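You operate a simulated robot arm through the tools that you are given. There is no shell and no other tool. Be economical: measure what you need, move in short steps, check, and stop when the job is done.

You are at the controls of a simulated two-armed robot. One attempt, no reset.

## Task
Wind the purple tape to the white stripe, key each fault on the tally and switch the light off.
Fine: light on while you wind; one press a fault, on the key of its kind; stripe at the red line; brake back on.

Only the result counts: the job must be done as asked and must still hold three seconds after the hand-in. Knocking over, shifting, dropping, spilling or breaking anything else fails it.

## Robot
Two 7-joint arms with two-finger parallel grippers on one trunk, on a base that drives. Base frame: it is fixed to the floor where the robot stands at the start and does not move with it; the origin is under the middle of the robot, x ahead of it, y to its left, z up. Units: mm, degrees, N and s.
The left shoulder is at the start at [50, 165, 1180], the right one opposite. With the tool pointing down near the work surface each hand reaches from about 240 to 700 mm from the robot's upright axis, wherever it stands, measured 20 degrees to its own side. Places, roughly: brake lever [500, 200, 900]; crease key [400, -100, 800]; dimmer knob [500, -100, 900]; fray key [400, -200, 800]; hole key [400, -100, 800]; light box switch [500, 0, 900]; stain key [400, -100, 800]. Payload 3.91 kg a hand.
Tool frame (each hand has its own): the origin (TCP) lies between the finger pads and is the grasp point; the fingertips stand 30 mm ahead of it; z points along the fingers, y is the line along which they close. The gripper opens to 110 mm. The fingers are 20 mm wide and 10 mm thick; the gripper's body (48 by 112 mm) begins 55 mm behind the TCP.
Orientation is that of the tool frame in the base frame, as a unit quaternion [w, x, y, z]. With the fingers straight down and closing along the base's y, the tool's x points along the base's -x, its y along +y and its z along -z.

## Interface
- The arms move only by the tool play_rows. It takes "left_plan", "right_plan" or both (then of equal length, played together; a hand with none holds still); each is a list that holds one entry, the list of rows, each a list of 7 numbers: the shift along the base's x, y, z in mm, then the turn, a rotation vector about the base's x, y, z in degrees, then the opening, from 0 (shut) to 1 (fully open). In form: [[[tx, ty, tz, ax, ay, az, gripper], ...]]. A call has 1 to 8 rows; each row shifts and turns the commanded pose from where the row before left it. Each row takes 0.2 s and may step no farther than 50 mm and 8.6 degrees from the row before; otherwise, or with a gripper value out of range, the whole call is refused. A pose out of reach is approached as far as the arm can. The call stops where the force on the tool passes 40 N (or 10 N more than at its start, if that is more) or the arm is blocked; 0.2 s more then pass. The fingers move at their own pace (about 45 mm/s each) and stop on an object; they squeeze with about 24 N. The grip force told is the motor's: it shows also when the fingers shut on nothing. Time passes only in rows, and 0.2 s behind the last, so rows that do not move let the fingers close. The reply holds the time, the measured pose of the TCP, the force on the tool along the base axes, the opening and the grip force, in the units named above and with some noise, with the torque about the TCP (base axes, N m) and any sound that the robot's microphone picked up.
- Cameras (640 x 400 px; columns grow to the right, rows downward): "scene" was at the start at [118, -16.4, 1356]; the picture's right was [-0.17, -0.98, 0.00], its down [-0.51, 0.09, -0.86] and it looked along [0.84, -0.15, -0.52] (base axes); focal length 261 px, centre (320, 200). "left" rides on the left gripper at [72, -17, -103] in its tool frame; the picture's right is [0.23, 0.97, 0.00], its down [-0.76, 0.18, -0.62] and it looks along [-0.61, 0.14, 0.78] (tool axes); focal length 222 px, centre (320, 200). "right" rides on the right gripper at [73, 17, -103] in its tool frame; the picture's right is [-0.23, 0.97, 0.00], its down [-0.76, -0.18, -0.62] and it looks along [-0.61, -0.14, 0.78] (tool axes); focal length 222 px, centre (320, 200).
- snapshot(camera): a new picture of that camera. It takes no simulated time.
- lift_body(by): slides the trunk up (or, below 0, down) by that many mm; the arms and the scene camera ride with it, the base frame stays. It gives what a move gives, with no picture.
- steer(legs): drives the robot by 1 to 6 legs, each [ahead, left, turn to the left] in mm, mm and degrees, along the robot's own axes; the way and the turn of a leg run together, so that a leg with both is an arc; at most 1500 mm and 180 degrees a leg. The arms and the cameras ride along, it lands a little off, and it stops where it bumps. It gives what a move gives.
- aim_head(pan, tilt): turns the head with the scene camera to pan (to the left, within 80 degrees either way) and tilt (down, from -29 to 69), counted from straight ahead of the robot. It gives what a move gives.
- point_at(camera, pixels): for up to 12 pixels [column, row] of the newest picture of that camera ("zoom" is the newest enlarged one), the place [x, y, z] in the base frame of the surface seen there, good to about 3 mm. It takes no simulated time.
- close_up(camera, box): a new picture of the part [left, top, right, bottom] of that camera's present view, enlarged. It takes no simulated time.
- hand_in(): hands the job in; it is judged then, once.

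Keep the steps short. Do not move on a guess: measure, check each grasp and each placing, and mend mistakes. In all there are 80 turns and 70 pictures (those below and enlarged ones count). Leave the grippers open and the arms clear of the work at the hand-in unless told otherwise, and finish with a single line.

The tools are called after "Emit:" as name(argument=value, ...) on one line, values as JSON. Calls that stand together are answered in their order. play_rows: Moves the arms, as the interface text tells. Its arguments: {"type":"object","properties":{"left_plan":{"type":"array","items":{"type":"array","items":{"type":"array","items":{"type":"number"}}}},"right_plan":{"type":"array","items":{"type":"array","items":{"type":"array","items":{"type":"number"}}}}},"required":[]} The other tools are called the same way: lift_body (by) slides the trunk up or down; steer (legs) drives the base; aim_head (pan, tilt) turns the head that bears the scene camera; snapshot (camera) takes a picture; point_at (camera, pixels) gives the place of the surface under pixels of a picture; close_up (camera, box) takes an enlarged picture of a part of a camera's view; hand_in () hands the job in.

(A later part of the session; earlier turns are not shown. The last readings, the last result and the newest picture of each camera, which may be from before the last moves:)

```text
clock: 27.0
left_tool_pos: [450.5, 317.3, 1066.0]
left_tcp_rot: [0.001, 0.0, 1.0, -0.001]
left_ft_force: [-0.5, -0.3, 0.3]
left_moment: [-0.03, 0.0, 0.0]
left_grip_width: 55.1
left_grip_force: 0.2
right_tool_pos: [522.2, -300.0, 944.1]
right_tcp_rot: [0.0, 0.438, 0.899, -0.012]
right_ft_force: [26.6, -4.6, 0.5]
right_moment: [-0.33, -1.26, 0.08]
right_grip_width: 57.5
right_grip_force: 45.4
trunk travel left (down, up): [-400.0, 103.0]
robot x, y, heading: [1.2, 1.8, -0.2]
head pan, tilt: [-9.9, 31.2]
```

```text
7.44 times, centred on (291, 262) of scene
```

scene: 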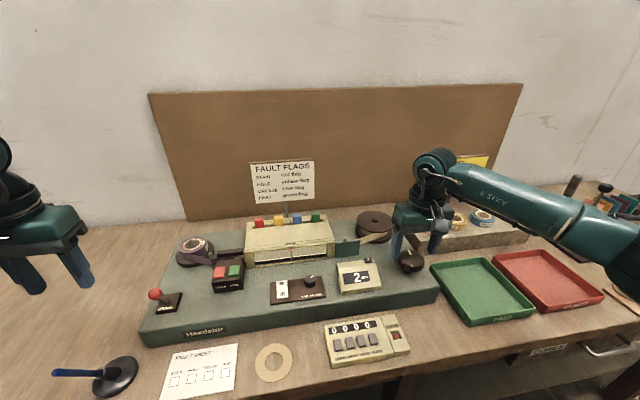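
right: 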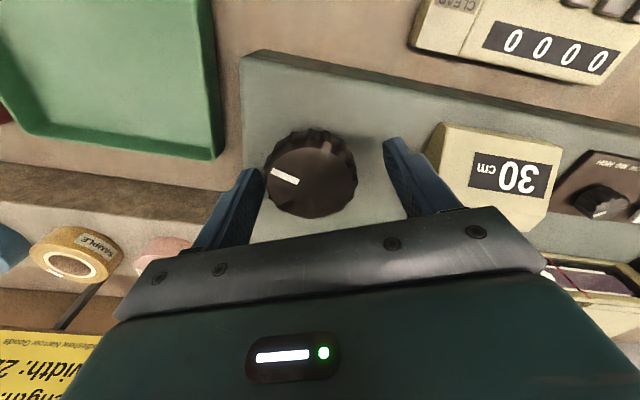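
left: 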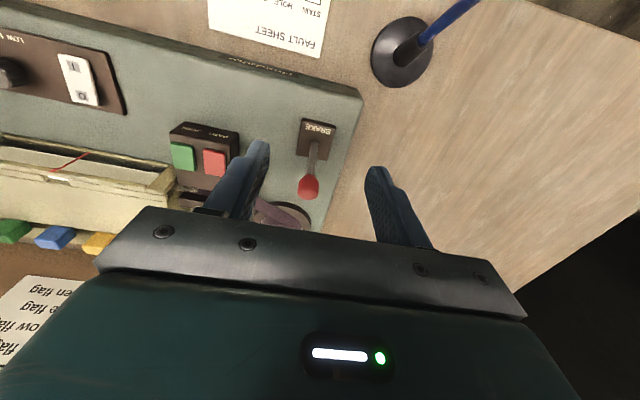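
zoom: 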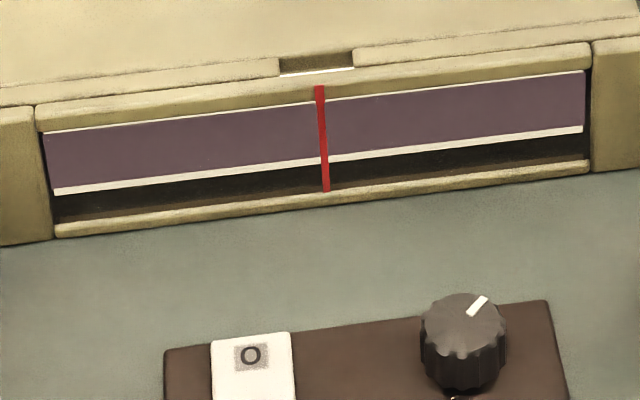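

Clean. I'll wind 40° more, easing x by +2 because of the side force.

Emit:
play_rows(right_plan=[[[2, 0, 0, 0, 0, -8, 0.45], [0, 0, 0, 0, 0, -8, 0.45], [0, 0, 0, 0, 0, -8, 0.45], [0, 0, 0, 0, 0, -8, 0.45], [0, 0, 0, 0, 0, -8, 0.45]]])

Emit:
close_up(camera="scene", box=[246, 238, 390, 298])

```text
clock: 28.2
left_tool_pos: [450.1, 318.6, 1065.7]
left_tcp_rot: [0.001, 0.0, 1.0, -0.001]
left_ft_force: [-0.1, 0.9, 0.1]
left_moment: [0.0, -0.02, -0.01]
left_grip_width: 54.9
left_grip_force: 0.0
right_tool_pos: [526.2, -299.5, 944.0]
right_tcp_rot: [-0.004, 0.72, 0.694, -0.008]
right_ft_force: [28.7, 3.6, 1.8]
right_moment: [-1.0, -1.32, 0.12]
right_grip_width: 57.5
right_grip_force: 44.9
trunk travel left (down, up): [-400.0, 103.0]
robot x, y, heading: [0.7, -2.8, 0.1]
head pan, tilt: [-9.9, 31.2]
```

```text
4.44 times, centred on (318, 268) of scene
```

zoom: 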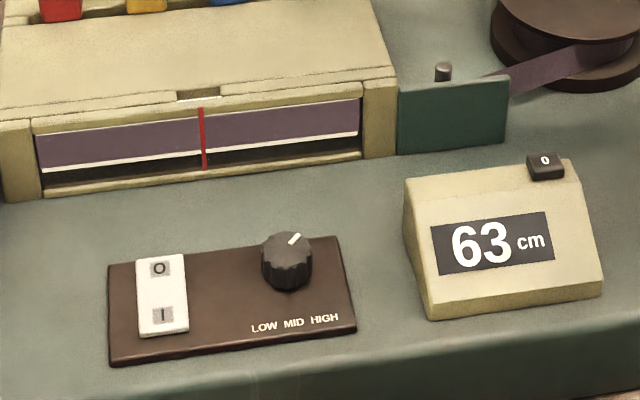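

63 cm and still clean. I'll test whether the wrist can go further right, another 40°.

Emit:
play_rows(right_plan=[[[1, 0, 0, 0, 0, -8, 0.45], [0, 0, 0, 0, 0, -8, 0.45], [0, 0, 0, 0, 0, -8, 0.45], [0, 0, 0, 0, 0, -8, 0.45], [0, 0, 0, 0, 0, -8, 0.45]]])

Emit:
close_up(camera="scene", box=[246, 238, 390, 298])

```text
clock: 29.5
left_tool_pos: [449.9, 317.3, 1065.8]
left_tcp_rot: [0.0, 0.0, 1.0, 0.0]
left_ft_force: [0.0, -0.3, 0.9]
left_moment: [0.02, -0.02, 0.01]
left_grip_width: 54.7
left_grip_force: 0.1
right_tool_pos: [527.6, -302.3, 943.5]
right_tcp_rot: [-0.006, 0.914, 0.407, -0.002]
right_ft_force: [10.3, 1.5, -9.0]
right_moment: [-0.59, -1.42, 0.01]
right_grip_width: 57.1
right_grip_force: 44.9
trunk travel left (down, up): [-400.0, 103.0]
robot x, y, heading: [1.4, -3.2, -0.1]
head pan, tilt: [-9.9, 31.2]
stopped in row 5 (right hand): the force on the tool passed its limit at 40 N (the readings are from after the stop); the commanded pose is now the measured one
```

```text
4.44 times, centred on (318, 268) of scene
```

zoom: 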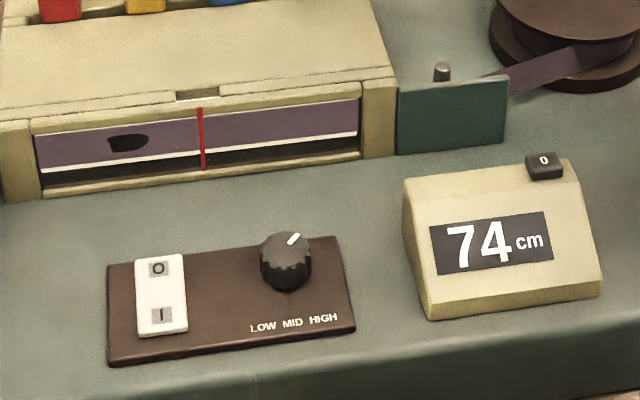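

At 74 cm a dark stain shows at (128,142); that is stain no. 1. A force limit stopped the last row, so I'll open and turn back to regrasp.

Emit:
play_rows(right_plan=[[[0, 0, 0, 0, 0, 0, 0.7], [0, 0, 0, 0, 0, 0, 0.75], [0, 0, 0, 0, 0, 8.5, 0.75], [0, 0, 0, 0, 0, 8.5, 0.75], [0, 0, 0, 0, 0, 8.5, 0.75], [0, 0, 0, 0, 0, 8.5, 0.75], [0, 0, 0, 0, 0, 8.5, 0.75], [0, 0, 0, 0, 0, 8.5, 0.75]]])

Emit:
play_rows(right_plan=[[[-4, 0, -4, 0, 0, 8.5, 0.75], [-3, 0, -3, 0, 0, 8.5, 0.75], [0, 0, 0, 0, 0, 8.5, 0.75], [0, 0, 0, 0, 0, 8.5, 0.75], [0, 0, 0, 0, 0, 8.5, 0.75], [0, 0, 0, 0, 0, 8.5, 0.75], [0, 0, 0, 0, 0, 8.5, 0.75], [0, 0, 0, 0, 0, 8.5, 0.75]]])

Emit:
play_rows(right_plan=[[[0, 0, 0, 0, 0, 8, 0.75], [0, 0, 0, 0, 0, 8, 0.75], [0, 0, 0, 0, 0, 8, 0.75], [0, 0, 0, 0, 0, 8, 0.75]]])

Emit:
snapshot(camera="right")

```text
clock: 31.3
left_tool_pos: [449.3, 318.0, 1068.2]
left_tcp_rot: [0.001, 0.0, 1.0, -0.001]
left_ft_force: [0.4, -0.1, -0.5]
left_moment: [0.0, 0.05, 0.0]
left_grip_width: 54.9
left_grip_force: 0.1
right_tool_pos: [524.4, -301.0, 946.2]
right_tcp_rot: [-0.006, 0.648, 0.762, -0.006]
right_ft_force: [-0.5, 0.1, 0.1]
right_moment: [-0.01, -0.01, -0.03]
right_grip_width: 82.5
right_grip_force: 0.0
trunk travel left (down, up): [-400.0, 103.0]
robot x, y, heading: [1.5, 0.3, 0.0]
head pan, tilt: [-9.9, 31.2]
```

```text
clock: 33.1
left_tool_pos: [449.2, 318.1, 1067.2]
left_tcp_rot: [0.002, -0.001, 1.0, -0.001]
left_ft_force: [-0.3, 0.2, -0.6]
left_moment: [0.0, -0.01, -0.03]
left_grip_width: 55.2
left_grip_force: 0.1
right_tool_pos: [517.2, -300.0, 939.2]
right_tcp_rot: [-0.002, 0.112, 0.994, -0.008]
right_ft_force: [-0.1, -0.1, -0.7]
right_moment: [0.0, 0.02, 0.0]
right_grip_width: 82.5
right_grip_force: 0.1
trunk travel left (down, up): [-400.0, 103.0]
robot x, y, heading: [2.1, -0.6, 0.0]
head pan, tilt: [-9.9, 31.2]
```

```text
clock: 34.1
left_tool_pos: [449.9, 318.5, 1066.4]
left_tcp_rot: [0.002, 0.0, 1.0, 0.0]
left_ft_force: [0.1, 0.2, -1.1]
left_moment: [-0.01, -0.02, 0.0]
left_grip_width: 55.0
left_grip_force: 0.0
right_tool_pos: [518.8, -299.8, 937.4]
right_tcp_rot: [0.001, -0.167, 0.986, -0.008]
right_ft_force: [0.3, -0.7, 1.2]
right_moment: [0.03, -0.01, -0.02]
right_grip_width: 82.6
right_grip_force: 0.0
trunk travel left (down, up): [-400.0, 103.0]
robot x, y, heading: [-0.7, -3.4, 0.0]
head pan, tilt: [-9.9, 31.2]
```

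```text
29 pictures are left
```

right: 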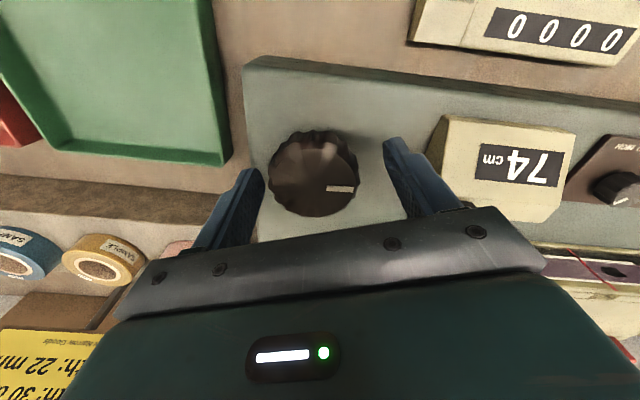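

74 holds. I'll shift 3 mm right, close, then wind 48° (13 cm).

Emit:
play_rows(right_plan=[[[0, -3, 0, 0, 0, 0, 0.75], [0, 0, 0, 0, 0, 0, 0.45], [0, 0, 0, 0, 0, 0, 0.45], [0, 0, 0, 0, 0, 0, 0.45]]])

Emit:
play_rows(right_plan=[[[0, 0, 0, 0, 0, -8, 0.45], [0, 0, 0, 0, 0, -8, 0.45], [0, 0, 0, 0, 0, -8, 0.45], [0, 0, 0, 0, 0, -8, 0.45], [0, 0, 0, 0, 0, -8, 0.45], [0, 0, 0, 0, 0, -8, 0.45]]])

Emit:
close_up(camera="scene", box=[246, 238, 390, 298])

```text
clock: 35.1
left_tool_pos: [448.4, 316.9, 1067.5]
left_tcp_rot: [0.0, -0.001, 1.0, -0.001]
left_ft_force: [0.2, -0.2, -0.4]
left_moment: [0.01, -0.03, -0.03]
left_grip_width: 55.3
left_grip_force: 0.1
right_tool_pos: [519.1, -306.4, 937.8]
right_tcp_rot: [0.001, -0.164, 0.986, -0.008]
right_ft_force: [3.6, -4.3, 1.2]
right_moment: [0.25, 0.1, -0.04]
right_grip_width: 57.3
right_grip_force: 45.1
trunk travel left (down, up): [-400.0, 103.0]
robot x, y, heading: [5.6, 0.8, 0.1]
head pan, tilt: [-9.9, 31.2]
```

```text
clock: 36.5
left_tool_pos: [448.4, 318.0, 1066.9]
left_tcp_rot: [0.001, 0.0, 1.0, -0.002]
left_ft_force: [0.2, 0.3, -0.3]
left_moment: [-0.05, -0.03, 0.03]
left_grip_width: 55.1
left_grip_force: 0.1
right_tool_pos: [518.7, -300.6, 938.6]
right_tcp_rot: [-0.002, 0.249, 0.968, -0.006]
right_ft_force: [7.5, 13.8, -1.2]
right_moment: [0.31, -1.26, 0.12]
right_grip_width: 57.1
right_grip_force: 44.9
trunk travel left (down, up): [-400.0, 103.0]
robot x, y, heading: [3.5, -2.9, 0.2]
head pan, tilt: [-9.9, 31.2]
```

```text
4.44 times, centred on (318, 268) of scene
```

zoom: 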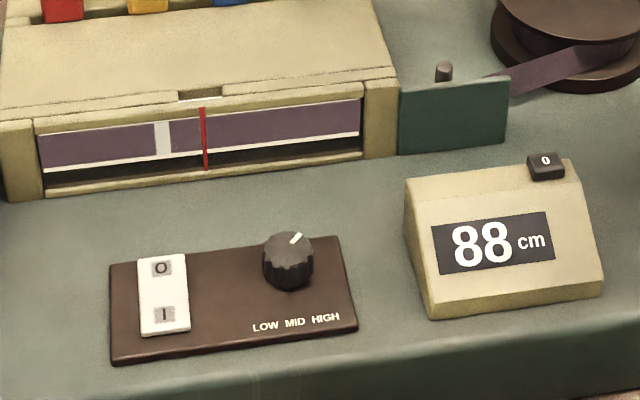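

The white stripe is in view at (162,138), about 2.3 cm before the red line, so it needs roughly 8.5° more. I'll turn in small steps.

Emit:
play_rows(right_plan=[[[0, 0, 0, 0, 0, -4, 0.45], [0, 0, 0, 0, 0, -3.5, 0.45], [0, 0, 0, 0, 0, 0, 0.45]]])

Emit:
close_up(camera="scene", box=[248, 240, 334, 285])

```text
clock: 37.3
left_tool_pos: [449.7, 319.5, 1065.3]
left_tcp_rot: [0.0, 0.0, 1.0, -0.002]
left_ft_force: [0.2, 0.1, -0.4]
left_moment: [0.02, 0.01, 0.02]
left_grip_width: 55.2
left_grip_force: 0.1
right_tool_pos: [519.4, -300.9, 937.8]
right_tcp_rot: [-0.002, 0.313, 0.95, -0.004]
right_ft_force: [12.8, 22.4, 0.5]
right_moment: [0.85, -0.01, 0.14]
right_grip_width: 57.2
right_grip_force: 45.1
trunk travel left (down, up): [-400.0, 103.0]
robot x, y, heading: [1.0, 1.3, -0.0]
head pan, tilt: [-9.9, 31.2]
```

```text
7.44 times, centred on (291, 262) of scene
```

zoom: 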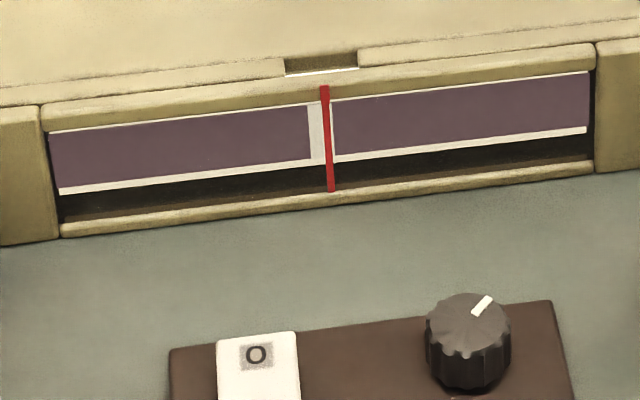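

The stripe centre is at about 321 and the red line at 328, about 2 mm short. I'll turn 1° more.

Emit:
play_rows(right_plan=[[[0, 0, 0, 0, 0, -0.9, 0.45], [0, 0, 0, 0, 0, 0, 0.45]]])

Emit:
close_up(camera="scene", box=[276, 244, 308, 264])

```text
clock: 37.9
left_tool_pos: [449.2, 319.2, 1066.4]
left_tcp_rot: [0.001, 0.0, 1.0, -0.003]
left_ft_force: [0.5, -0.3, 0.2]
left_moment: [-0.01, -0.03, -0.03]
left_grip_width: 54.9
left_grip_force: 0.1
right_tool_pos: [520.4, -299.3, 937.8]
right_tcp_rot: [-0.002, 0.318, 0.948, -0.006]
right_ft_force: [14.8, 24.6, -0.3]
right_moment: [0.94, 0.1, 0.21]
right_grip_width: 57.4
right_grip_force: 44.8
trunk travel left (down, up): [-400.0, 103.0]
robot x, y, heading: [5.2, -3.8, 0.1]
head pan, tilt: [-9.9, 31.2]
```

```text
16.00 times, centred on (292, 254) of scene
```

zoom: 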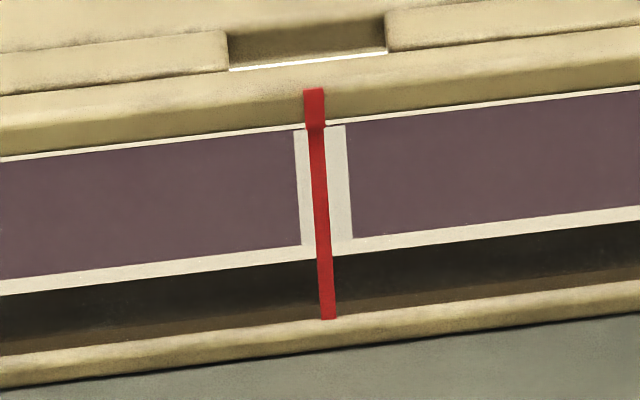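

The stripe spans 297–349 with the line at 318, about 0.8 mm past. I'll turn back 0.3°, and at the same time bring the left hand, shut, to the near side of the brake ball.

Emit:
play_rows(right_plan=[[[0, 0, 0, 0, 0, 0.3, 0.45], [0, 0, 0, 0, 0, 0, 0.45], [0, 0, 0, 0, 0, 0, 0.45], [0, 0, 0, 0, 0, 0, 0.45], [0, 0, 0, 0, 0, 0, 0.45], [0, 0, 0, 0, 0, 0, 0.45]]], left_plan=[[[0, -43, 0, 0, 0, 0, 0], [-2, -42, 0, 0, 0, 0, 0], [0, 0, -20, 0, 0, 0, 0], [0, 0, -30, 0, 0, 0, 0], [0, 0, -30, 0, 0, 0, 0], [0, 0, -24, 0, 0, 0, 0]]])

Emit:
close_up(camera="scene", box=[110, 210, 350, 360])

```text
clock: 39.3
left_tool_pos: [447.8, 234.8, 960.5]
left_tcp_rot: [0.001, 0.0, 1.0, -0.002]
left_ft_force: [-0.7, -0.5, 0.3]
left_moment: [0.04, -0.02, 0.01]
left_grip_width: 0.2
left_grip_force: 23.9
right_tool_pos: [520.6, -300.5, 938.5]
right_tcp_rot: [-0.001, 0.316, 0.949, -0.004]
right_ft_force: [10.9, 26.5, -0.9]
right_moment: [0.91, -0.7, 0.15]
right_grip_width: 57.1
right_grip_force: 45.4
trunk travel left (down, up): [-400.0, 103.0]
robot x, y, heading: [1.3, 2.8, -0.2]
head pan, tilt: [-9.9, 31.2]
```

```text
2.67 times, centred on (230, 285) of scene
```

zoom: 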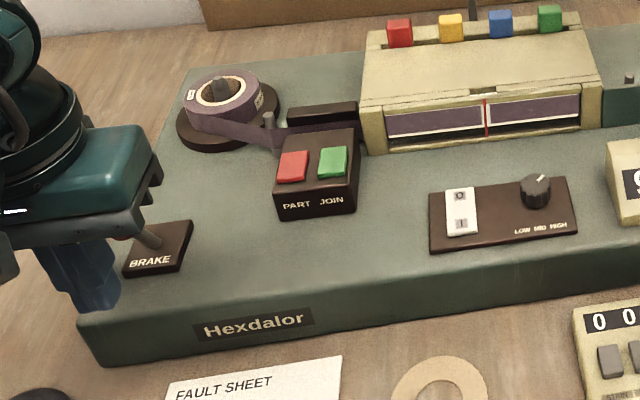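

Left fingers are in front of the ball. Now I'll push it away from the robot, back to brake on, while the right hand keeps holding the knob.

Emit:
play_rows(left_plan=[[[12, 0, 0, 0, 0, 0, 0], [12, 0, 0, 0, 0, 0, 0], [12, 0, 0, 0, 0, 0, 0], [12, 0, 0, 0, 0, 0, 0], [12, 0, 0, 0, 0, 0, 0], [10, 0, 0, 0, 0, 0, 0], [6, 0, 0, 0, 0, 0, 0]]])

Emit:
play_rows(left_plan=[[[-10, 0, 20, 0, 0, 0, 0], [-20, 0, 40, 0, 0, 0, 0], [-20, 20, 40, 0, 0, 0, 0.3], [-20, 40, 0, 0, 0, 0, 0.5]]])

Emit:
close_up(camera="scene", box=[130, 220, 322, 340])

```text
clock: 40.9
left_tool_pos: [522.7, 233.5, 961.4]
left_tcp_rot: [0.001, 0.0, 1.0, -0.002]
left_ft_force: [-0.5, 0.1, 0.8]
left_moment: [0.02, 0.0, 0.02]
left_grip_width: 0.1
left_grip_force: 23.6
right_tool_pos: [520.7, -300.5, 938.4]
right_tcp_rot: [-0.001, 0.316, 0.949, -0.005]
right_ft_force: [11.1, 25.7, -1.0]
right_moment: [0.98, -0.66, 0.18]
right_grip_width: 57.2
right_grip_force: 44.9
trunk travel left (down, up): [-400.0, 103.0]
robot x, y, heading: [-0.2, -1.1, -0.0]
head pan, tilt: [-9.9, 31.2]
```

```text
clock: 41.9
left_tool_pos: [454.2, 293.6, 1064.1]
left_tcp_rot: [0.0, 0.001, 1.0, -0.002]
left_ft_force: [0.4, -0.6, 0.6]
left_moment: [-0.03, 0.0, 0.0]
left_grip_width: 49.7
left_grip_force: 0.0
right_tool_pos: [520.0, -299.6, 938.1]
right_tcp_rot: [-0.002, 0.316, 0.949, -0.004]
right_ft_force: [10.7, 27.5, -0.8]
right_moment: [0.34, -0.83, 0.16]
right_grip_width: 57.2
right_grip_force: 45.3
trunk travel left (down, up): [-400.0, 103.0]
robot x, y, heading: [-1.7, -0.7, -0.1]
head pan, tilt: [-9.9, 31.2]
```

```text
3.33 times, centred on (226, 280) of scene
```

zoom: 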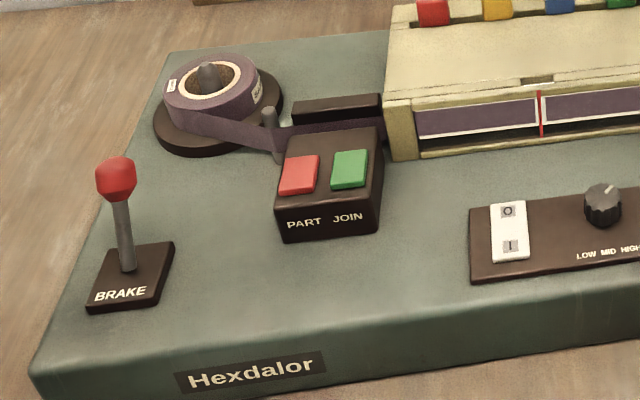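

The brake lever leans away as at the start. I'll release the knob, raise the right hand, and check the stripe.

Emit:
play_rows(right_plan=[[[0, 0, 0, 0, 0, 0, 0.7], [0, 0, 0, 0, 0, 0, 0.75], [0, 0, 40, 0, 0, 7, 0.75], [0, 0, 45, 0, 0, 7, 0.4], [-30, 20, 0, 0, 0, 7, 0], [-35, 30, 0, 0, 0, 8, 0], [-35, 30, 0, 0, 0, 8, 0]]])

Emit:
close_up(camera="scene", box=[276, 244, 308, 264])

Emit:
snapshot(camera="scene")

Emit:
point_at(camera="scene", pixels=[[337, 340], [349, 339], [361, 337], [373, 335], [282, 281], [283, 295], [395, 335]])

```text
clock: 43.5
left_tool_pos: [454.0, 291.2, 1067.0]
left_tcp_rot: [0.001, 0.001, 1.0, -0.001]
left_ft_force: [-0.7, -0.4, 0.8]
left_moment: [-0.02, -0.02, 0.0]
left_grip_width: 55.0
left_grip_force: 0.0
right_tool_pos: [418.0, -222.6, 1022.8]
right_tcp_rot: [-0.001, 0.0, 1.0, -0.007]
right_ft_force: [0.4, 0.1, 0.4]
right_moment: [0.01, 0.0, 0.01]
right_grip_width: 0.0
right_grip_force: 4.6
trunk travel left (down, up): [-400.0, 103.0]
robot x, y, heading: [1.9, 0.9, -0.1]
head pan, tilt: [-9.9, 31.2]
```

```text
16.00 times, centred on (292, 254) of scene
```

zoom: 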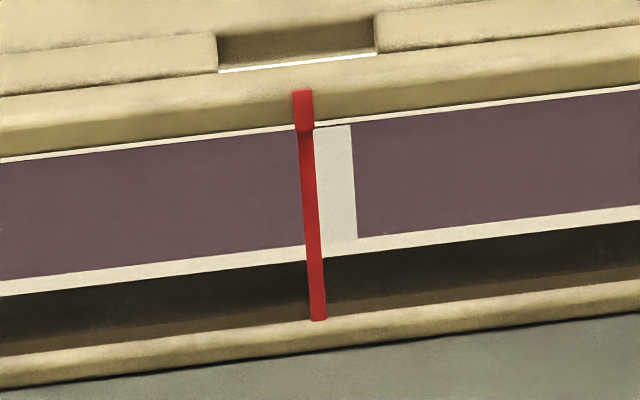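

```text
22 pictures are left
```

scene: 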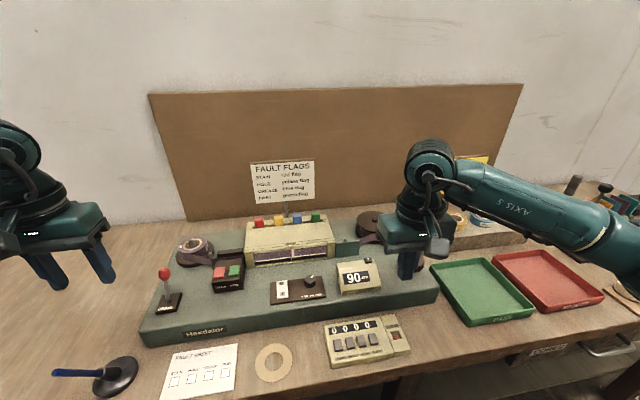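

```text
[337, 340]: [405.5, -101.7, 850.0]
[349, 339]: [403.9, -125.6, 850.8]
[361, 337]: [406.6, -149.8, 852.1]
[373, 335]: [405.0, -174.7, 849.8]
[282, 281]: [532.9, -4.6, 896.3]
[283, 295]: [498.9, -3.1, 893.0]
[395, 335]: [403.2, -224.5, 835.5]
```

After release the stripe lies about 3.5 mm past the line, because the strained grip nudged the knob. I'll mend it: brake off again, fresh centred grasp, turn back about 1°, brake on. First I release the brake from behind while the right hand returns above the knob.

Emit:
play_rows(left_plan=[[[44, -19, 0, 0, 0, 0, 0], [44, -19, 0, 0, 0, 0, 0], [44, -19, 0, 0, 0, 0, 0], [0, 0, -35, 0, 0, 0, 0], [0, 0, -35, 0, 0, 0, 0], [0, 0, -33, 0, 0, 0, 0]]], right_plan=[[[35, -30, 0, 0, 0, -8, 0.3], [35, -30, 0, 0, 0, -8, 0.6], [30, -20, 0, 0, 0, -7, 0.75], [0, 0, 0, 0, 0, -7, 0.75], [0, 0, -20, 0, 0, -7, 0.75], [0, 0, 0, 0, 0, 0, 0.75]]])

Emit:
snapshot(camera="right")

Emit:
close_up(camera="scene", box=[120, 210, 312, 330])

```text
clock: 44.9
left_tool_pos: [585.8, 234.2, 959.5]
left_tcp_rot: [0.001, 0.0, 1.0, 0.0]
left_ft_force: [0.6, 0.5, -0.2]
left_moment: [0.0, -0.01, -0.03]
left_grip_width: 0.2
left_grip_force: 23.8
right_tool_pos: [516.8, -305.1, 1003.0]
right_tcp_rot: [-0.002, 0.319, 0.948, -0.007]
right_ft_force: [-0.3, -0.3, 0.2]
right_moment: [0.0, 0.03, -0.03]
right_grip_width: 82.4
right_grip_force: 0.2
trunk travel left (down, up): [-400.0, 103.0]
robot x, y, heading: [1.9, -1.3, 0.1]
head pan, tilt: [-9.9, 31.2]
```

```text
21 pictures are left
```

right: 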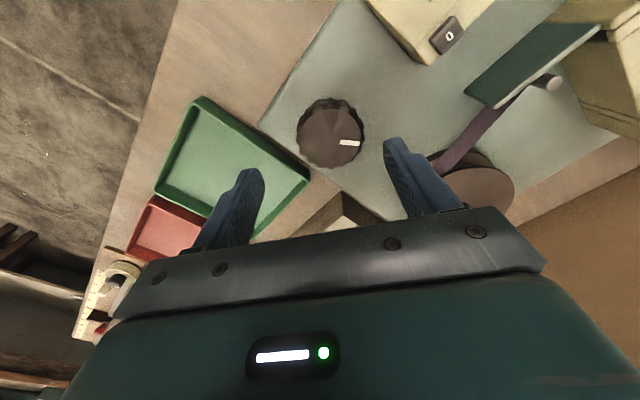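

```text
3.33 times, centred on (216, 270) of scene
```

zoom: 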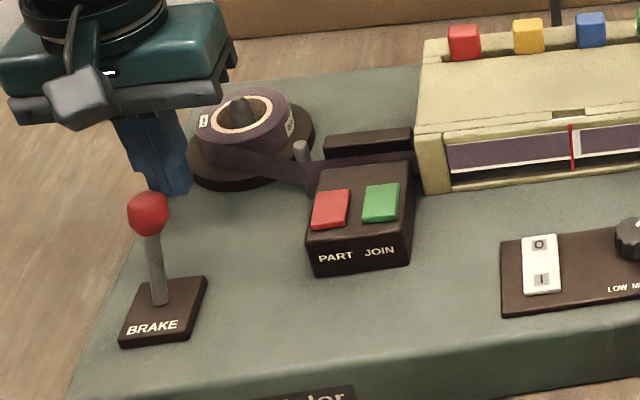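

The left fingers are behind the ball again. I'll measure the knob centre from this right view, and push the brake off.

Emit:
point_at(camera="right", pixels=[[331, 132], [299, 132], [362, 132], [331, 101], [331, 163]])

Emit:
play_rows(left_plan=[[[-12, 0, 0, 0, 0, 0, 0], [-10, 0, 0, 0, 0, 0, 0], [-10, 0, 0, 0, 0, 0, 0], [-10, 0, 0, 0, 0, 0, 0], [-10, 0, 0, 0, 0, 0, 0], [-10, 0, 0, 0, 0, 0, 0]]])

Emit:
play_rows(left_plan=[[[10, 0, 25, 0, 0, 0, 0], [0, 0, 40, 0, 0, 0, 0], [-40, 0, 0, 0, 0, 0, 0], [-42, 0, 0, 0, 0, 0, 0], [0, 0, -30, 0, 0, 0, 0], [0, 0, -35, 0, 0, 0, 0]]])

Emit:
close_up(camera="scene", box=[120, 220, 312, 340])

```text
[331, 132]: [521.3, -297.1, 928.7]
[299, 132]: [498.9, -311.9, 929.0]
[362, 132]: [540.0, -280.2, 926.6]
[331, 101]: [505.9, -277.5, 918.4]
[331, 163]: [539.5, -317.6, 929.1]
```

```text
clock: 46.3
left_tool_pos: [523.8, 236.7, 960.0]
left_tcp_rot: [0.0, 0.001, 1.0, -0.001]
left_ft_force: [-1.0, -1.4, 0.3]
left_moment: [0.0, 0.01, -0.03]
left_grip_width: 0.0
left_grip_force: 24.0
right_tool_pos: [516.5, -306.0, 1002.3]
right_tcp_rot: [-0.003, 0.319, 0.948, -0.007]
right_ft_force: [-0.6, -0.4, -0.6]
right_moment: [-0.02, 0.0, -0.03]
right_grip_width: 82.3
right_grip_force: 0.0
trunk travel left (down, up): [-400.0, 103.0]
robot x, y, heading: [3.0, -3.8, 0.0]
head pan, tilt: [-9.9, 31.2]
```

```text
clock: 47.7
left_tool_pos: [448.8, 236.2, 960.5]
left_tcp_rot: [0.002, 0.001, 1.0, 0.0]
left_ft_force: [0.3, 0.4, -0.3]
left_moment: [-0.02, 0.01, -0.06]
left_grip_width: 0.0
left_grip_force: 24.2
right_tool_pos: [516.3, -305.0, 1002.5]
right_tcp_rot: [-0.003, 0.318, 0.948, -0.007]
right_ft_force: [-0.4, 0.6, -0.9]
right_moment: [0.01, 0.01, -0.02]
right_grip_width: 82.6
right_grip_force: 0.0
trunk travel left (down, up): [-400.0, 103.0]
robot x, y, heading: [-1.7, -0.0, -0.0]
head pan, tilt: [-9.9, 31.2]
```

```text
3.33 times, centred on (216, 280) of scene
```

zoom: 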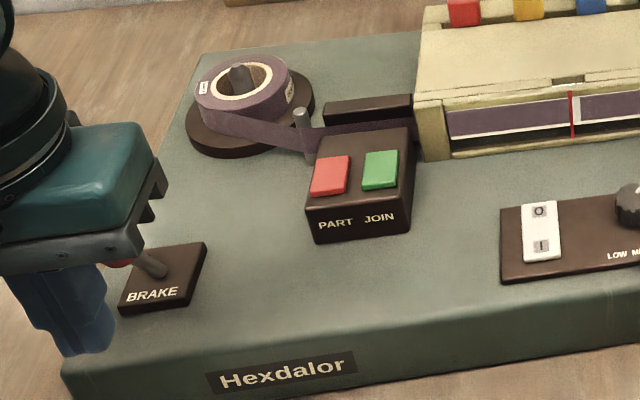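

Brake is off. The knob centre reads about [520,-298], so I'll shift the right hand +3,+4, lower 64 mm and close gently to see the side forces.

Emit:
play_rows(right_plan=[[[3, 4, -30, 0, 0, 0, 0.75], [0, 0, -34, 0, 0, 0, 0.75], [0, 0, 0, 0, 0, 0, 0.6], [0, 0, 0, 0, 0, 0, 0.5], [0, 0, 0, 0, 0, 0, 0.5], [0, 0, 0, 0, 0, 0, 0.5]]])

Emit:
close_up(camera="scene", box=[276, 244, 308, 264])

```text
clock: 49.1
left_tool_pos: [449.3, 236.7, 961.2]
left_tcp_rot: [0.001, 0.001, 1.0, -0.001]
left_ft_force: [0.2, 0.6, 0.4]
left_moment: [0.01, 0.01, -0.02]
left_grip_width: 0.0
left_grip_force: 24.5
right_tool_pos: [519.4, -300.5, 938.3]
right_tcp_rot: [-0.003, 0.317, 0.948, -0.006]
right_ft_force: [7.7, 8.5, -2.4]
right_moment: [0.14, -0.31, 0.09]
right_grip_width: 60.7
right_grip_force: 6.3
trunk travel left (down, up): [-400.0, 103.0]
robot x, y, heading: [3.7, 0.1, 0.0]
head pan, tilt: [-9.9, 31.2]
```

```text
16.00 times, centred on (292, 254) of scene
```

zoom: 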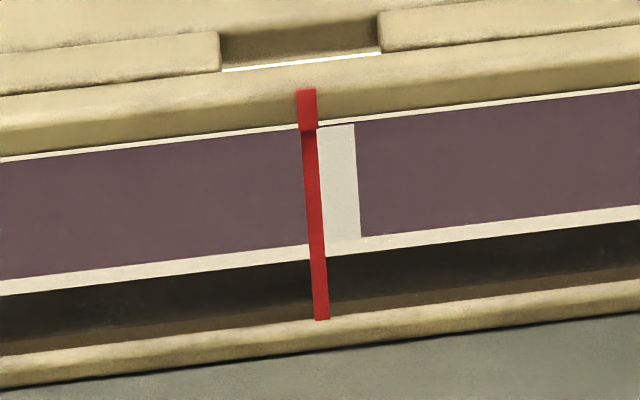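

The stripe centre is still about 3.3 mm past the line. I'll shift +2,+2 to even the grip, close fully, and turn back 1.2°.

Emit:
play_rows(right_plan=[[[2, 2, 0, 0, 0, 0, 0.5], [0, 0, 0, 0, 0, 0, 0.45], [0, 0, 0, 0, 0, 0, 0.45], [0, 0, 0, 0, 0, 1.2, 0.45], [0, 0, 0, 0, 0, 0, 0.45]]])

Emit:
close_up(camera="scene", box=[276, 244, 308, 264])

```text
clock: 50.3
left_tool_pos: [447.3, 235.9, 962.4]
left_tcp_rot: [0.001, 0.001, 1.0, -0.002]
left_ft_force: [-0.3, 0.5, 0.9]
left_moment: [-0.01, 0.02, 0.0]
left_grip_width: 0.2
left_grip_force: 24.0
right_tool_pos: [520.5, -300.0, 940.1]
right_tcp_rot: [-0.003, 0.308, 0.951, -0.008]
right_ft_force: [-6.1, -1.7, 4.2]
right_moment: [0.61, 0.01, -0.06]
right_grip_width: 57.0
right_grip_force: 44.9
trunk travel left (down, up): [-400.0, 103.0]
robot x, y, heading: [0.0, 0.6, -0.1]
head pan, tilt: [-9.9, 31.2]
```

```text
16.00 times, centred on (292, 254) of scene
```

zoom: 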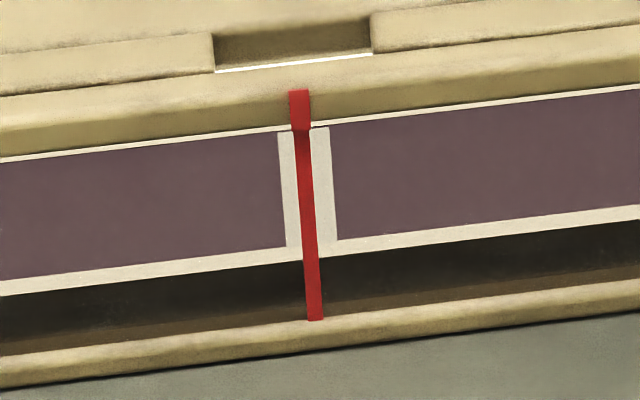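

The stripe is centred to within a mm and the grip is balanced. Now I'll push the brake on with the left hand, then release the knob straight up.

Emit:
play_rows(left_plan=[[[12, 0, 0, 0, 0, 0, 0], [12, 0, 0, 0, 0, 0, 0], [12, 0, 0, 0, 0, 0, 0], [12, 0, 0, 0, 0, 0, 0], [12, 0, 0, 0, 0, 0, 0], [10, 0, 0, 0, 0, 0, 0], [8, 0, 0, 0, 0, 0, 0]]])

Emit:
play_rows(left_plan=[[[-10, 0, 20, 0, 0, 0, 0], [-20, 0, 40, 0, 0, 0, 0], [-20, 20, 40, 0, 0, 0, 0.3], [-20, 40, 0, 0, 0, 0, 0.5]]])

Emit:
play_rows(right_plan=[[[0, 0, 0, 0, 0, 0, 0.55], [0, 0, 0, 0, 0, 0, 0.65], [0, 0, 0, 0, 0, 0, 0.75], [0, 0, 40, 0, 0, 0, 0.75]]])

Emit:
close_up(camera="scene", box=[276, 244, 308, 264])

Emit:
snapshot(camera="scene")

```text
clock: 51.9
left_tool_pos: [529.3, 236.0, 958.1]
left_tcp_rot: [0.001, 0.001, 1.0, -0.001]
left_ft_force: [0.8, 0.6, -0.2]
left_moment: [0.01, 0.02, 0.01]
left_grip_width: 0.0
left_grip_force: 23.8
right_tool_pos: [519.2, -300.8, 938.3]
right_tcp_rot: [-0.002, 0.308, 0.951, -0.007]
right_ft_force: [-11.3, -7.9, 3.1]
right_moment: [0.12, -0.07, -0.07]
right_grip_width: 57.5
right_grip_force: 45.7
trunk travel left (down, up): [-400.0, 103.0]
robot x, y, heading: [-2.2, 3.5, 0.1]
head pan, tilt: [-9.9, 31.2]
```

```text
clock: 52.9
left_tool_pos: [459.1, 293.7, 1059.4]
left_tcp_rot: [0.002, 0.0, 1.0, 0.0]
left_ft_force: [-0.3, -0.1, -0.4]
left_moment: [0.02, 0.02, -0.01]
left_grip_width: 49.8
left_grip_force: 0.1
right_tool_pos: [520.2, -299.4, 939.4]
right_tcp_rot: [-0.002, 0.308, 0.951, -0.007]
right_ft_force: [-13.5, -8.5, 2.8]
right_moment: [-0.26, -0.48, -0.11]
right_grip_width: 56.8
right_grip_force: 44.6
trunk travel left (down, up): [-400.0, 103.0]
robot x, y, heading: [-0.2, 0.7, 0.2]
head pan, tilt: [-9.9, 31.2]
```

```text
clock: 53.9
left_tool_pos: [460.8, 295.8, 1059.5]
left_tcp_rot: [0.002, 0.0, 1.0, -0.001]
left_ft_force: [0.3, 0.3, -0.2]
left_moment: [0.01, 0.0, 0.02]
left_grip_width: 55.0
left_grip_force: 0.0
right_tool_pos: [521.5, -300.3, 978.3]
right_tcp_rot: [-0.002, 0.308, 0.951, -0.008]
right_ft_force: [-0.2, 0.6, 1.2]
right_moment: [0.0, 0.0, -0.01]
right_grip_width: 82.4
right_grip_force: 0.1
trunk travel left (down, up): [-400.0, 103.0]
robot x, y, heading: [3.8, 1.9, -0.1]
head pan, tilt: [-9.9, 31.2]
```

```text
16.00 times, centred on (292, 254) of scene
```

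zoom: 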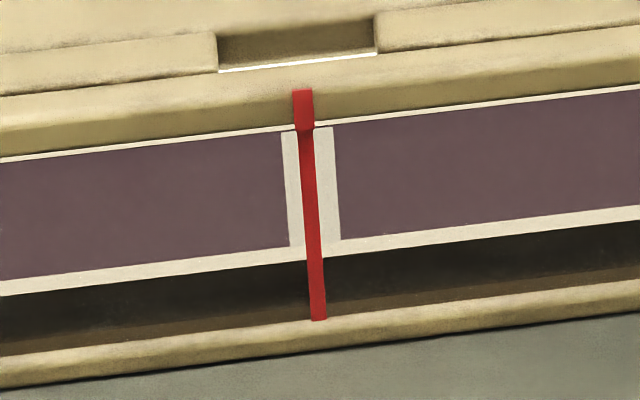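

```text
15 pictures are left
```

scene: 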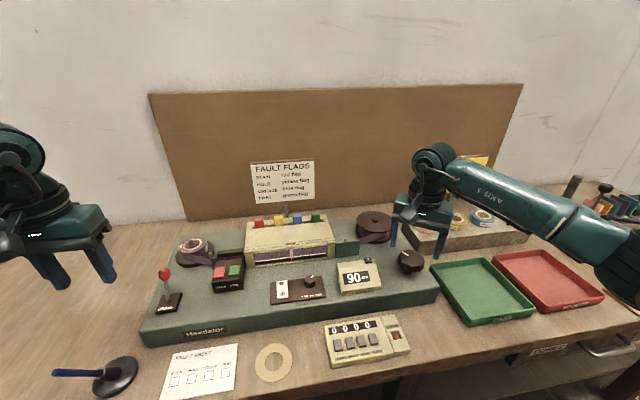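

The stripe stays centred and the brake lever leans away. Next are the tally keys: I'll raise the right hand, straighten it, shut the fingers, and go above the STAIN key. I'll also measure the keys precisely.

Emit:
close_up(camera="scene", box=[316, 310, 420, 375])

Emit:
point_at(camera="zoom", pixels=[[100, 183], [125, 180], [113, 200], [113, 225], [173, 190], [173, 213], [160, 175], [188, 172], [145, 190]])

Emit:
play_rows(right_plan=[[[0, 0, 40, 0, 0, 0, 0.5], [-23, 40, 0, 0, 0, 7.2, 0], [-23, 40, 0, 0, 0, 7.2, 0], [-23, 40, 0, 0, 0, 7.2, 0], [-23, 40, 0, 0, 0, 7.2, 0], [-24, 38, 0, 0, 0, 7.2, 0], [0, 0, 0, 0, 0, 0, 0]]])

```text
6.15 times, centred on (368, 342) of scene
```

zoom: 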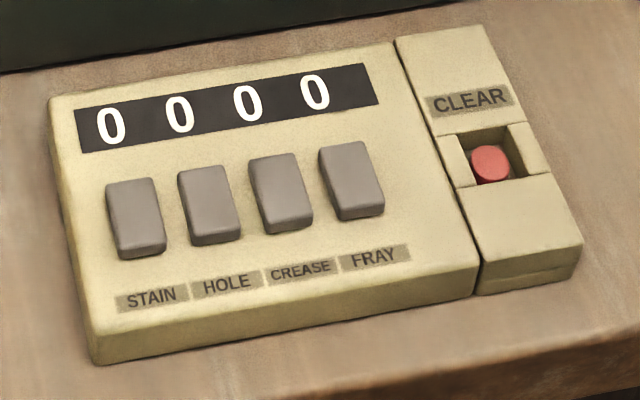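

```text
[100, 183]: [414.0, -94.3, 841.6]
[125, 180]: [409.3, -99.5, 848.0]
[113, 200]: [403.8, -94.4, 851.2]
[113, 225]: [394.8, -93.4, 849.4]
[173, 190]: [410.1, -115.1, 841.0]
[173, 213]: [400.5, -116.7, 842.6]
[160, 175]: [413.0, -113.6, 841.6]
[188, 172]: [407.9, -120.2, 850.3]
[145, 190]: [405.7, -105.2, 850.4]
```

```text
clock: 55.5
left_tool_pos: [459.9, 295.0, 1059.3]
left_tcp_rot: [0.0, 0.0, 1.0, -0.001]
left_ft_force: [-0.4, -0.6, -0.2]
left_moment: [0.01, -0.01, -0.03]
left_grip_width: 55.0
left_grip_force: 0.1
right_tool_pos: [401.3, -98.3, 1019.3]
right_tcp_rot: [-0.001, -0.002, 1.0, -0.007]
right_ft_force: [0.6, -0.6, -0.6]
right_moment: [0.01, -0.01, -0.01]
right_grip_width: 0.3
right_grip_force: 24.2
trunk travel left (down, up): [-400.0, 103.0]
robot x, y, heading: [2.0, -0.8, -0.1]
head pan, tilt: [-9.9, 31.2]
```

STAIN key centre is about [399,-102] with top z 850, and HOLE is at [399,-126]. I'll descend over STAIN to just above it and check alignment.

Emit:
play_rows(right_plan=[[[-1, -3.5, -45, 0, 0, 0, 0], [0, 0, -45, 0, 0, 0, 0], [0, 0, -38, 0, 0, 0, 0], [0, 0, 0, 0, 0, 0, 0]]])

Emit:
close_up(camera="scene", box=[300, 290, 428, 370])

```text
clock: 56.5
left_tool_pos: [460.6, 295.1, 1059.2]
left_tcp_rot: [0.002, 0.0, 1.0, 0.0]
left_ft_force: [0.0, 0.5, -0.7]
left_moment: [0.0, 0.04, -0.05]
left_grip_width: 54.7
left_grip_force: 0.0
right_tool_pos: [402.4, -101.6, 893.2]
right_tcp_rot: [-0.001, -0.001, 1.0, -0.008]
right_ft_force: [0.7, -1.1, 0.2]
right_moment: [0.0, 0.01, 0.0]
right_grip_width: 0.1
right_grip_force: 24.8
trunk travel left (down, up): [-400.0, 103.0]
robot x, y, heading: [-1.7, -1.1, -0.1]
head pan, tilt: [-9.9, 31.2]
```

```text
5.00 times, centred on (364, 330) of scene
```

zoom: 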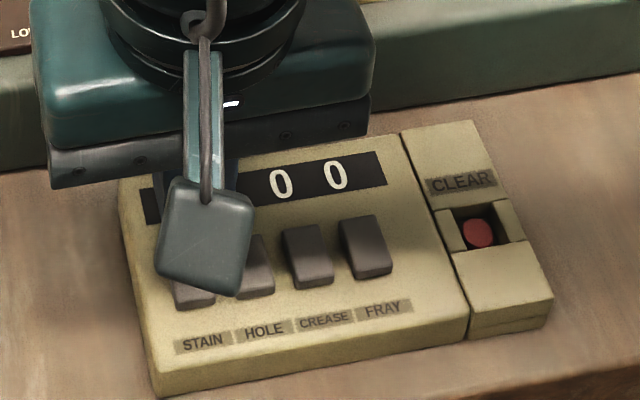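

The tip is hidden by the hand's own camera box, so I'll look through the right camera.

Emit:
snapshot(camera="right")

```text
12 pictures are left
```

right: 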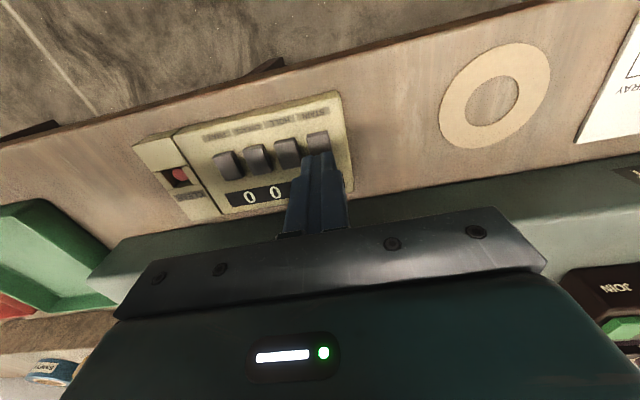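

The tip is over the STAIN key (318,140 here). I'll check the key positions from this view.

Emit:
point_at(camera="right", pixels=[[318, 137], [318, 146], [289, 150], [288, 142], [281, 153], [298, 152], [258, 155], [318, 160]])

```text
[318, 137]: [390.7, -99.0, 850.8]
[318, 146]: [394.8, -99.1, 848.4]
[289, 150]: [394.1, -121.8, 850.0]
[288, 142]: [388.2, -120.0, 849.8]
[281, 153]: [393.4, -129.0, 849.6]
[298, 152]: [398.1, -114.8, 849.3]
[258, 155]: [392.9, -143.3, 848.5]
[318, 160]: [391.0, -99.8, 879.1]
```

STAIN is centred at y≈-99 and HOLE at y≈-122. I'll shift 2.5 mm left and press STAIN down to about 5 mm, then raise.

Emit:
play_rows(right_plan=[[[-3, 2.5, -8, 0, 0, 0, 0], [0, 0, -4, 0, 0, 0, 0], [0, 0, -3, 0, 0, 0, 0], [0, 0, -3, 0, 0, 0, 0]]])

Emit:
close_up(camera="right", box=[130, 80, 370, 230])

```text
clock: 57.5
left_tool_pos: [460.2, 294.7, 1061.6]
left_tcp_rot: [0.002, 0.001, 1.0, -0.001]
left_ft_force: [0.1, -0.2, 0.2]
left_moment: [0.0, -0.01, 0.0]
left_grip_width: 54.9
left_grip_force: 0.0
right_tool_pos: [401.7, -99.8, 874.6]
right_tcp_rot: [0.0, -0.002, 1.0, -0.008]
right_ft_force: [-3.3, 0.7, 7.3]
right_moment: [0.0, 0.13, 0.01]
right_grip_width: 0.0
right_grip_force: 24.3
trunk travel left (down, up): [-400.0, 103.0]
robot x, y, heading: [-0.3, 1.9, 0.0]
head pan, tilt: [-9.9, 31.2]
heard: click
```

```text
2.67 times, centred on (250, 155) of right
```

zoom: 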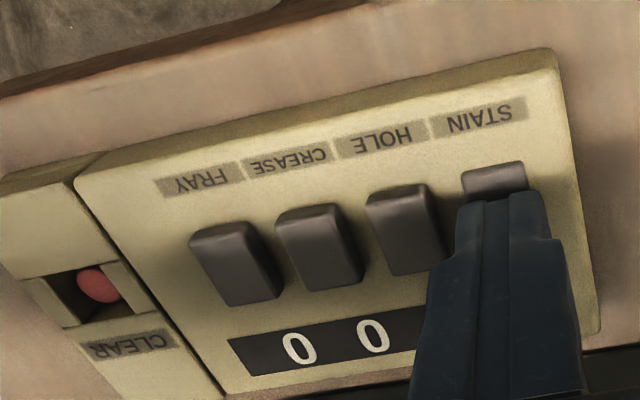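

One click and only STAIN is down. I'll raise, move 23 mm right to HOLE, and press once in the same way.

Emit:
play_rows(right_plan=[[[0, 0, 10, 0, 0, 0, 0], [0, 0, 15, 0, 0, 0, 0], [0, -23, 0, 0, 0, 0, 0], [0, 0, 0, 0, 0, 0, 0]]])

Emit:
close_up(camera="right", box=[180, 60, 420, 210])

```text
clock: 58.5
left_tool_pos: [460.5, 296.4, 1058.3]
left_tcp_rot: [0.0, 0.0, 1.0, -0.001]
left_ft_force: [0.7, -0.4, -0.5]
left_moment: [-0.02, 0.02, -0.01]
left_grip_width: 55.0
left_grip_force: 0.1
right_tool_pos: [401.8, -123.9, 898.6]
right_tcp_rot: [-0.001, -0.001, 1.0, -0.008]
right_ft_force: [-0.4, 0.5, 0.5]
right_moment: [0.0, 0.01, -0.01]
right_grip_width: 0.0
right_grip_force: 23.7
trunk travel left (down, up): [-400.0, 103.0]
robot x, y, heading: [0.9, -1.2, -0.0]
head pan, tilt: [-9.9, 31.2]
```

```text
2.67 times, centred on (300, 135) of right
```

zoom: 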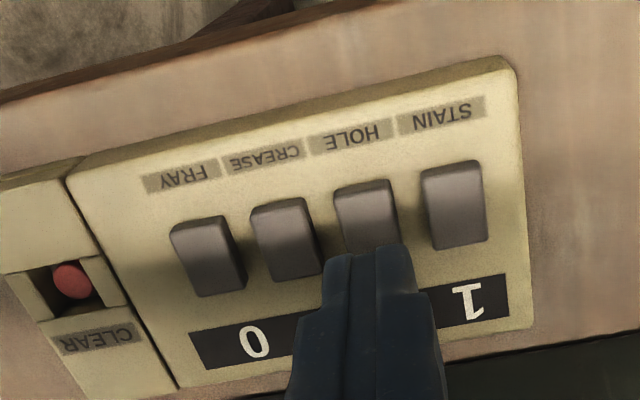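

The STAIN count reads 1 and the tip is lined up with HOLE. Pressing HOLE once, then raising clear.

Emit:
play_rows(right_plan=[[[0, 0, -14, 0, 0, 0, 0], [0, 0, -4, 0, 0, 0, 0], [0, 0, -3, 0, 0, 0, 0], [0, 0, -3.5, 0, 0, 0, 0]]])

Emit:
play_rows(right_plan=[[[0, 0, 10, 0, 0, 0, 0], [0, 0, 40, 0, 0, 0, 0], [0, -40, 45, 0, 0, 0, 0], [0, -45, 0, 0, 0, 0, 0.5], [0, -45, 0, 0, 0, 0, 0.8]]])

Emit:
close_up(camera="scene", box=[300, 290, 428, 370])

```text
clock: 59.5
left_tool_pos: [459.7, 294.1, 1058.1]
left_tcp_rot: [0.001, 0.0, 1.0, -0.001]
left_ft_force: [-0.1, -0.9, -0.4]
left_moment: [0.01, 0.0, 0.0]
left_grip_width: 54.9
left_grip_force: 0.1
right_tool_pos: [403.6, -122.2, 876.2]
right_tcp_rot: [-0.001, -0.002, 1.0, -0.007]
right_ft_force: [-1.3, 1.8, 6.5]
right_moment: [0.04, 0.04, 0.02]
right_grip_width: 0.0
right_grip_force: 23.5
trunk travel left (down, up): [-400.0, 103.0]
robot x, y, heading: [3.5, 1.2, 0.2]
head pan, tilt: [-9.9, 31.2]
heard: click
```

```text
refused: row 3 steps farther than a row can; nothing moved
```

```text
5.00 times, centred on (364, 330) of scene
```

zoom: 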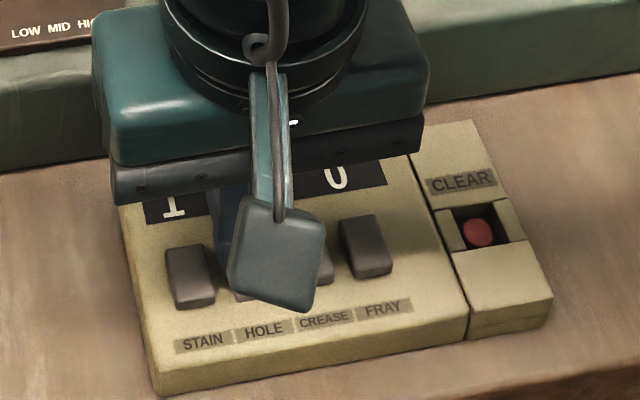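

A click came for HOLE. I'll raise the right hand in shorter rows and, together, bring the shut left hand over the "O" end of the light switch at [528,-3].

Emit:
play_rows(right_plan=[[[0, 0, 10, 0, 0, 0, 0], [0, 0, 40, 0, 0, 0, 0], [0, 0, 45, 0, 0, 0, 0], [0, -45, 0, 0, 0, 0, 0.5], [0, -45, 0, 0, 0, 0, 0.8], [0, -45, 0, 0, 0, 0, 0.9], [0, -30, 0, 0, 0, 0, 1]]], left_plan=[[[0, 0, 0, 0, 0, 0, 0], [10, -48, 0, 0, 0, 0, 0], [11, -48, 0, 0, 0, 0, 0], [11, -48, 0, 0, 0, 0, 0], [11, -48, 0, 0, 0, 0, 0], [11, -48, 0, 0, 0, 0, 0], [11, -48, 0, 0, 0, 0, 0]]])

Emit:
play_rows(left_plan=[[[3, -10, -40, 0, 0, 0, 0], [0, 0, -45, 0, 0, 0, 0], [0, 0, -30, 0, 0, 0, 0], [0, 0, 0, 0, 0, 0, 0]]])

Emit:
close_up(camera="scene", box=[220, 230, 428, 360])

```text
clock: 61.1
left_tool_pos: [523.3, 6.0, 1063.3]
left_tcp_rot: [0.002, 0.001, 1.0, 0.0]
left_ft_force: [-0.1, 0.5, -0.5]
left_moment: [0.0, 0.0, -0.04]
left_grip_width: 0.2
left_grip_force: 24.0
right_tool_pos: [404.6, -287.8, 967.3]
right_tcp_rot: [0.001, -0.002, 1.0, -0.008]
right_ft_force: [-1.3, 0.0, -0.8]
right_moment: [0.01, -0.02, 0.0]
right_grip_width: 82.9
right_grip_force: 0.0
trunk travel left (down, up): [-400.0, 103.0]
robot x, y, heading: [-2.2, -5.5, 0.0]
head pan, tilt: [-9.9, 31.2]
```

```text
clock: 62.1
left_tool_pos: [524.9, -4.6, 943.5]
left_tcp_rot: [0.001, 0.0, 1.0, -0.001]
left_ft_force: [0.1, -0.7, 0.1]
left_moment: [0.0, -0.02, 0.0]
left_grip_width: 0.0
left_grip_force: 23.5
right_tool_pos: [402.4, -286.3, 968.6]
right_tcp_rot: [-0.001, 0.0, 1.0, -0.008]
right_ft_force: [-0.1, -0.7, 0.4]
right_moment: [0.0, 0.0, 0.03]
right_grip_width: 110.0
right_grip_force: 0.1
trunk travel left (down, up): [-400.0, 103.0]
robot x, y, heading: [-1.4, 0.7, 0.1]
head pan, tilt: [-9.9, 31.2]
```

```text
3.08 times, centred on (324, 295) of scene
```

zoom: 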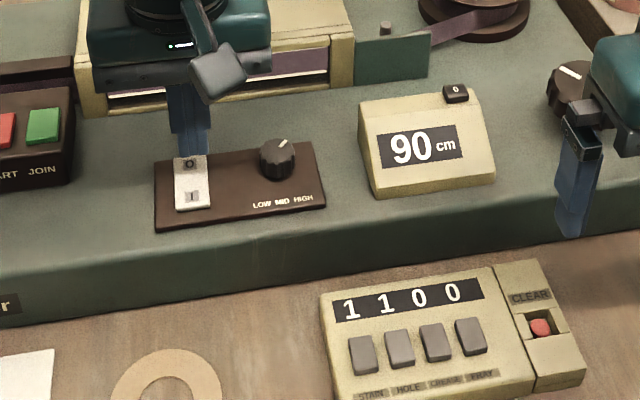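

The tally reads 1 1 0 0, and the left tip stands above "O". Pressing the switch off.

Emit:
play_rows(left_plan=[[[3, 2, -12, 0, 0, 0, 0], [0, 0, -5, 0, 0, 0, 0], [0, 0, -3, 0, 0, 0, 0], [0, 0, -3, 0, 0, 0, 0]]])

Emit:
close_up(camera="scene", box=[220, 230, 396, 340])

```text
clock: 63.1
left_tool_pos: [529.9, 0.7, 924.7]
left_tcp_rot: [0.004, 0.0, 1.0, -0.002]
left_ft_force: [-0.9, 2.5, 14.3]
left_moment: [0.07, 0.17, 0.02]
left_grip_width: 0.0
left_grip_force: 24.8
right_tool_pos: [401.9, -286.4, 967.8]
right_tcp_rot: [0.0, -0.001, 1.0, -0.008]
right_ft_force: [0.2, 0.0, -1.5]
right_moment: [0.01, 0.05, -0.03]
right_grip_width: 110.1
right_grip_force: 0.0
trunk travel left (down, up): [-400.0, 103.0]
robot x, y, heading: [-3.2, 0.1, 0.3]
head pan, tilt: [-9.9, 31.2]
heard: click
```

```text
3.64 times, centred on (308, 285) of scene
```

zoom: 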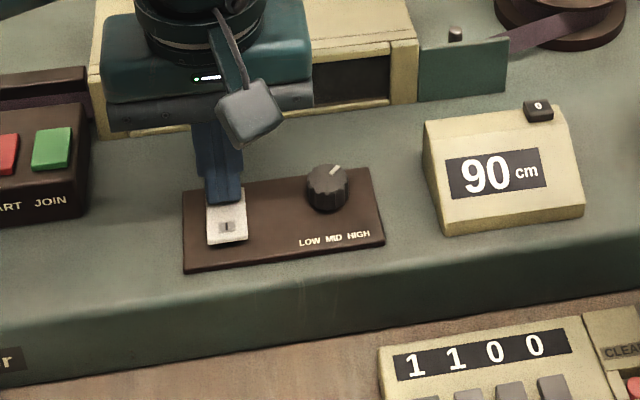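

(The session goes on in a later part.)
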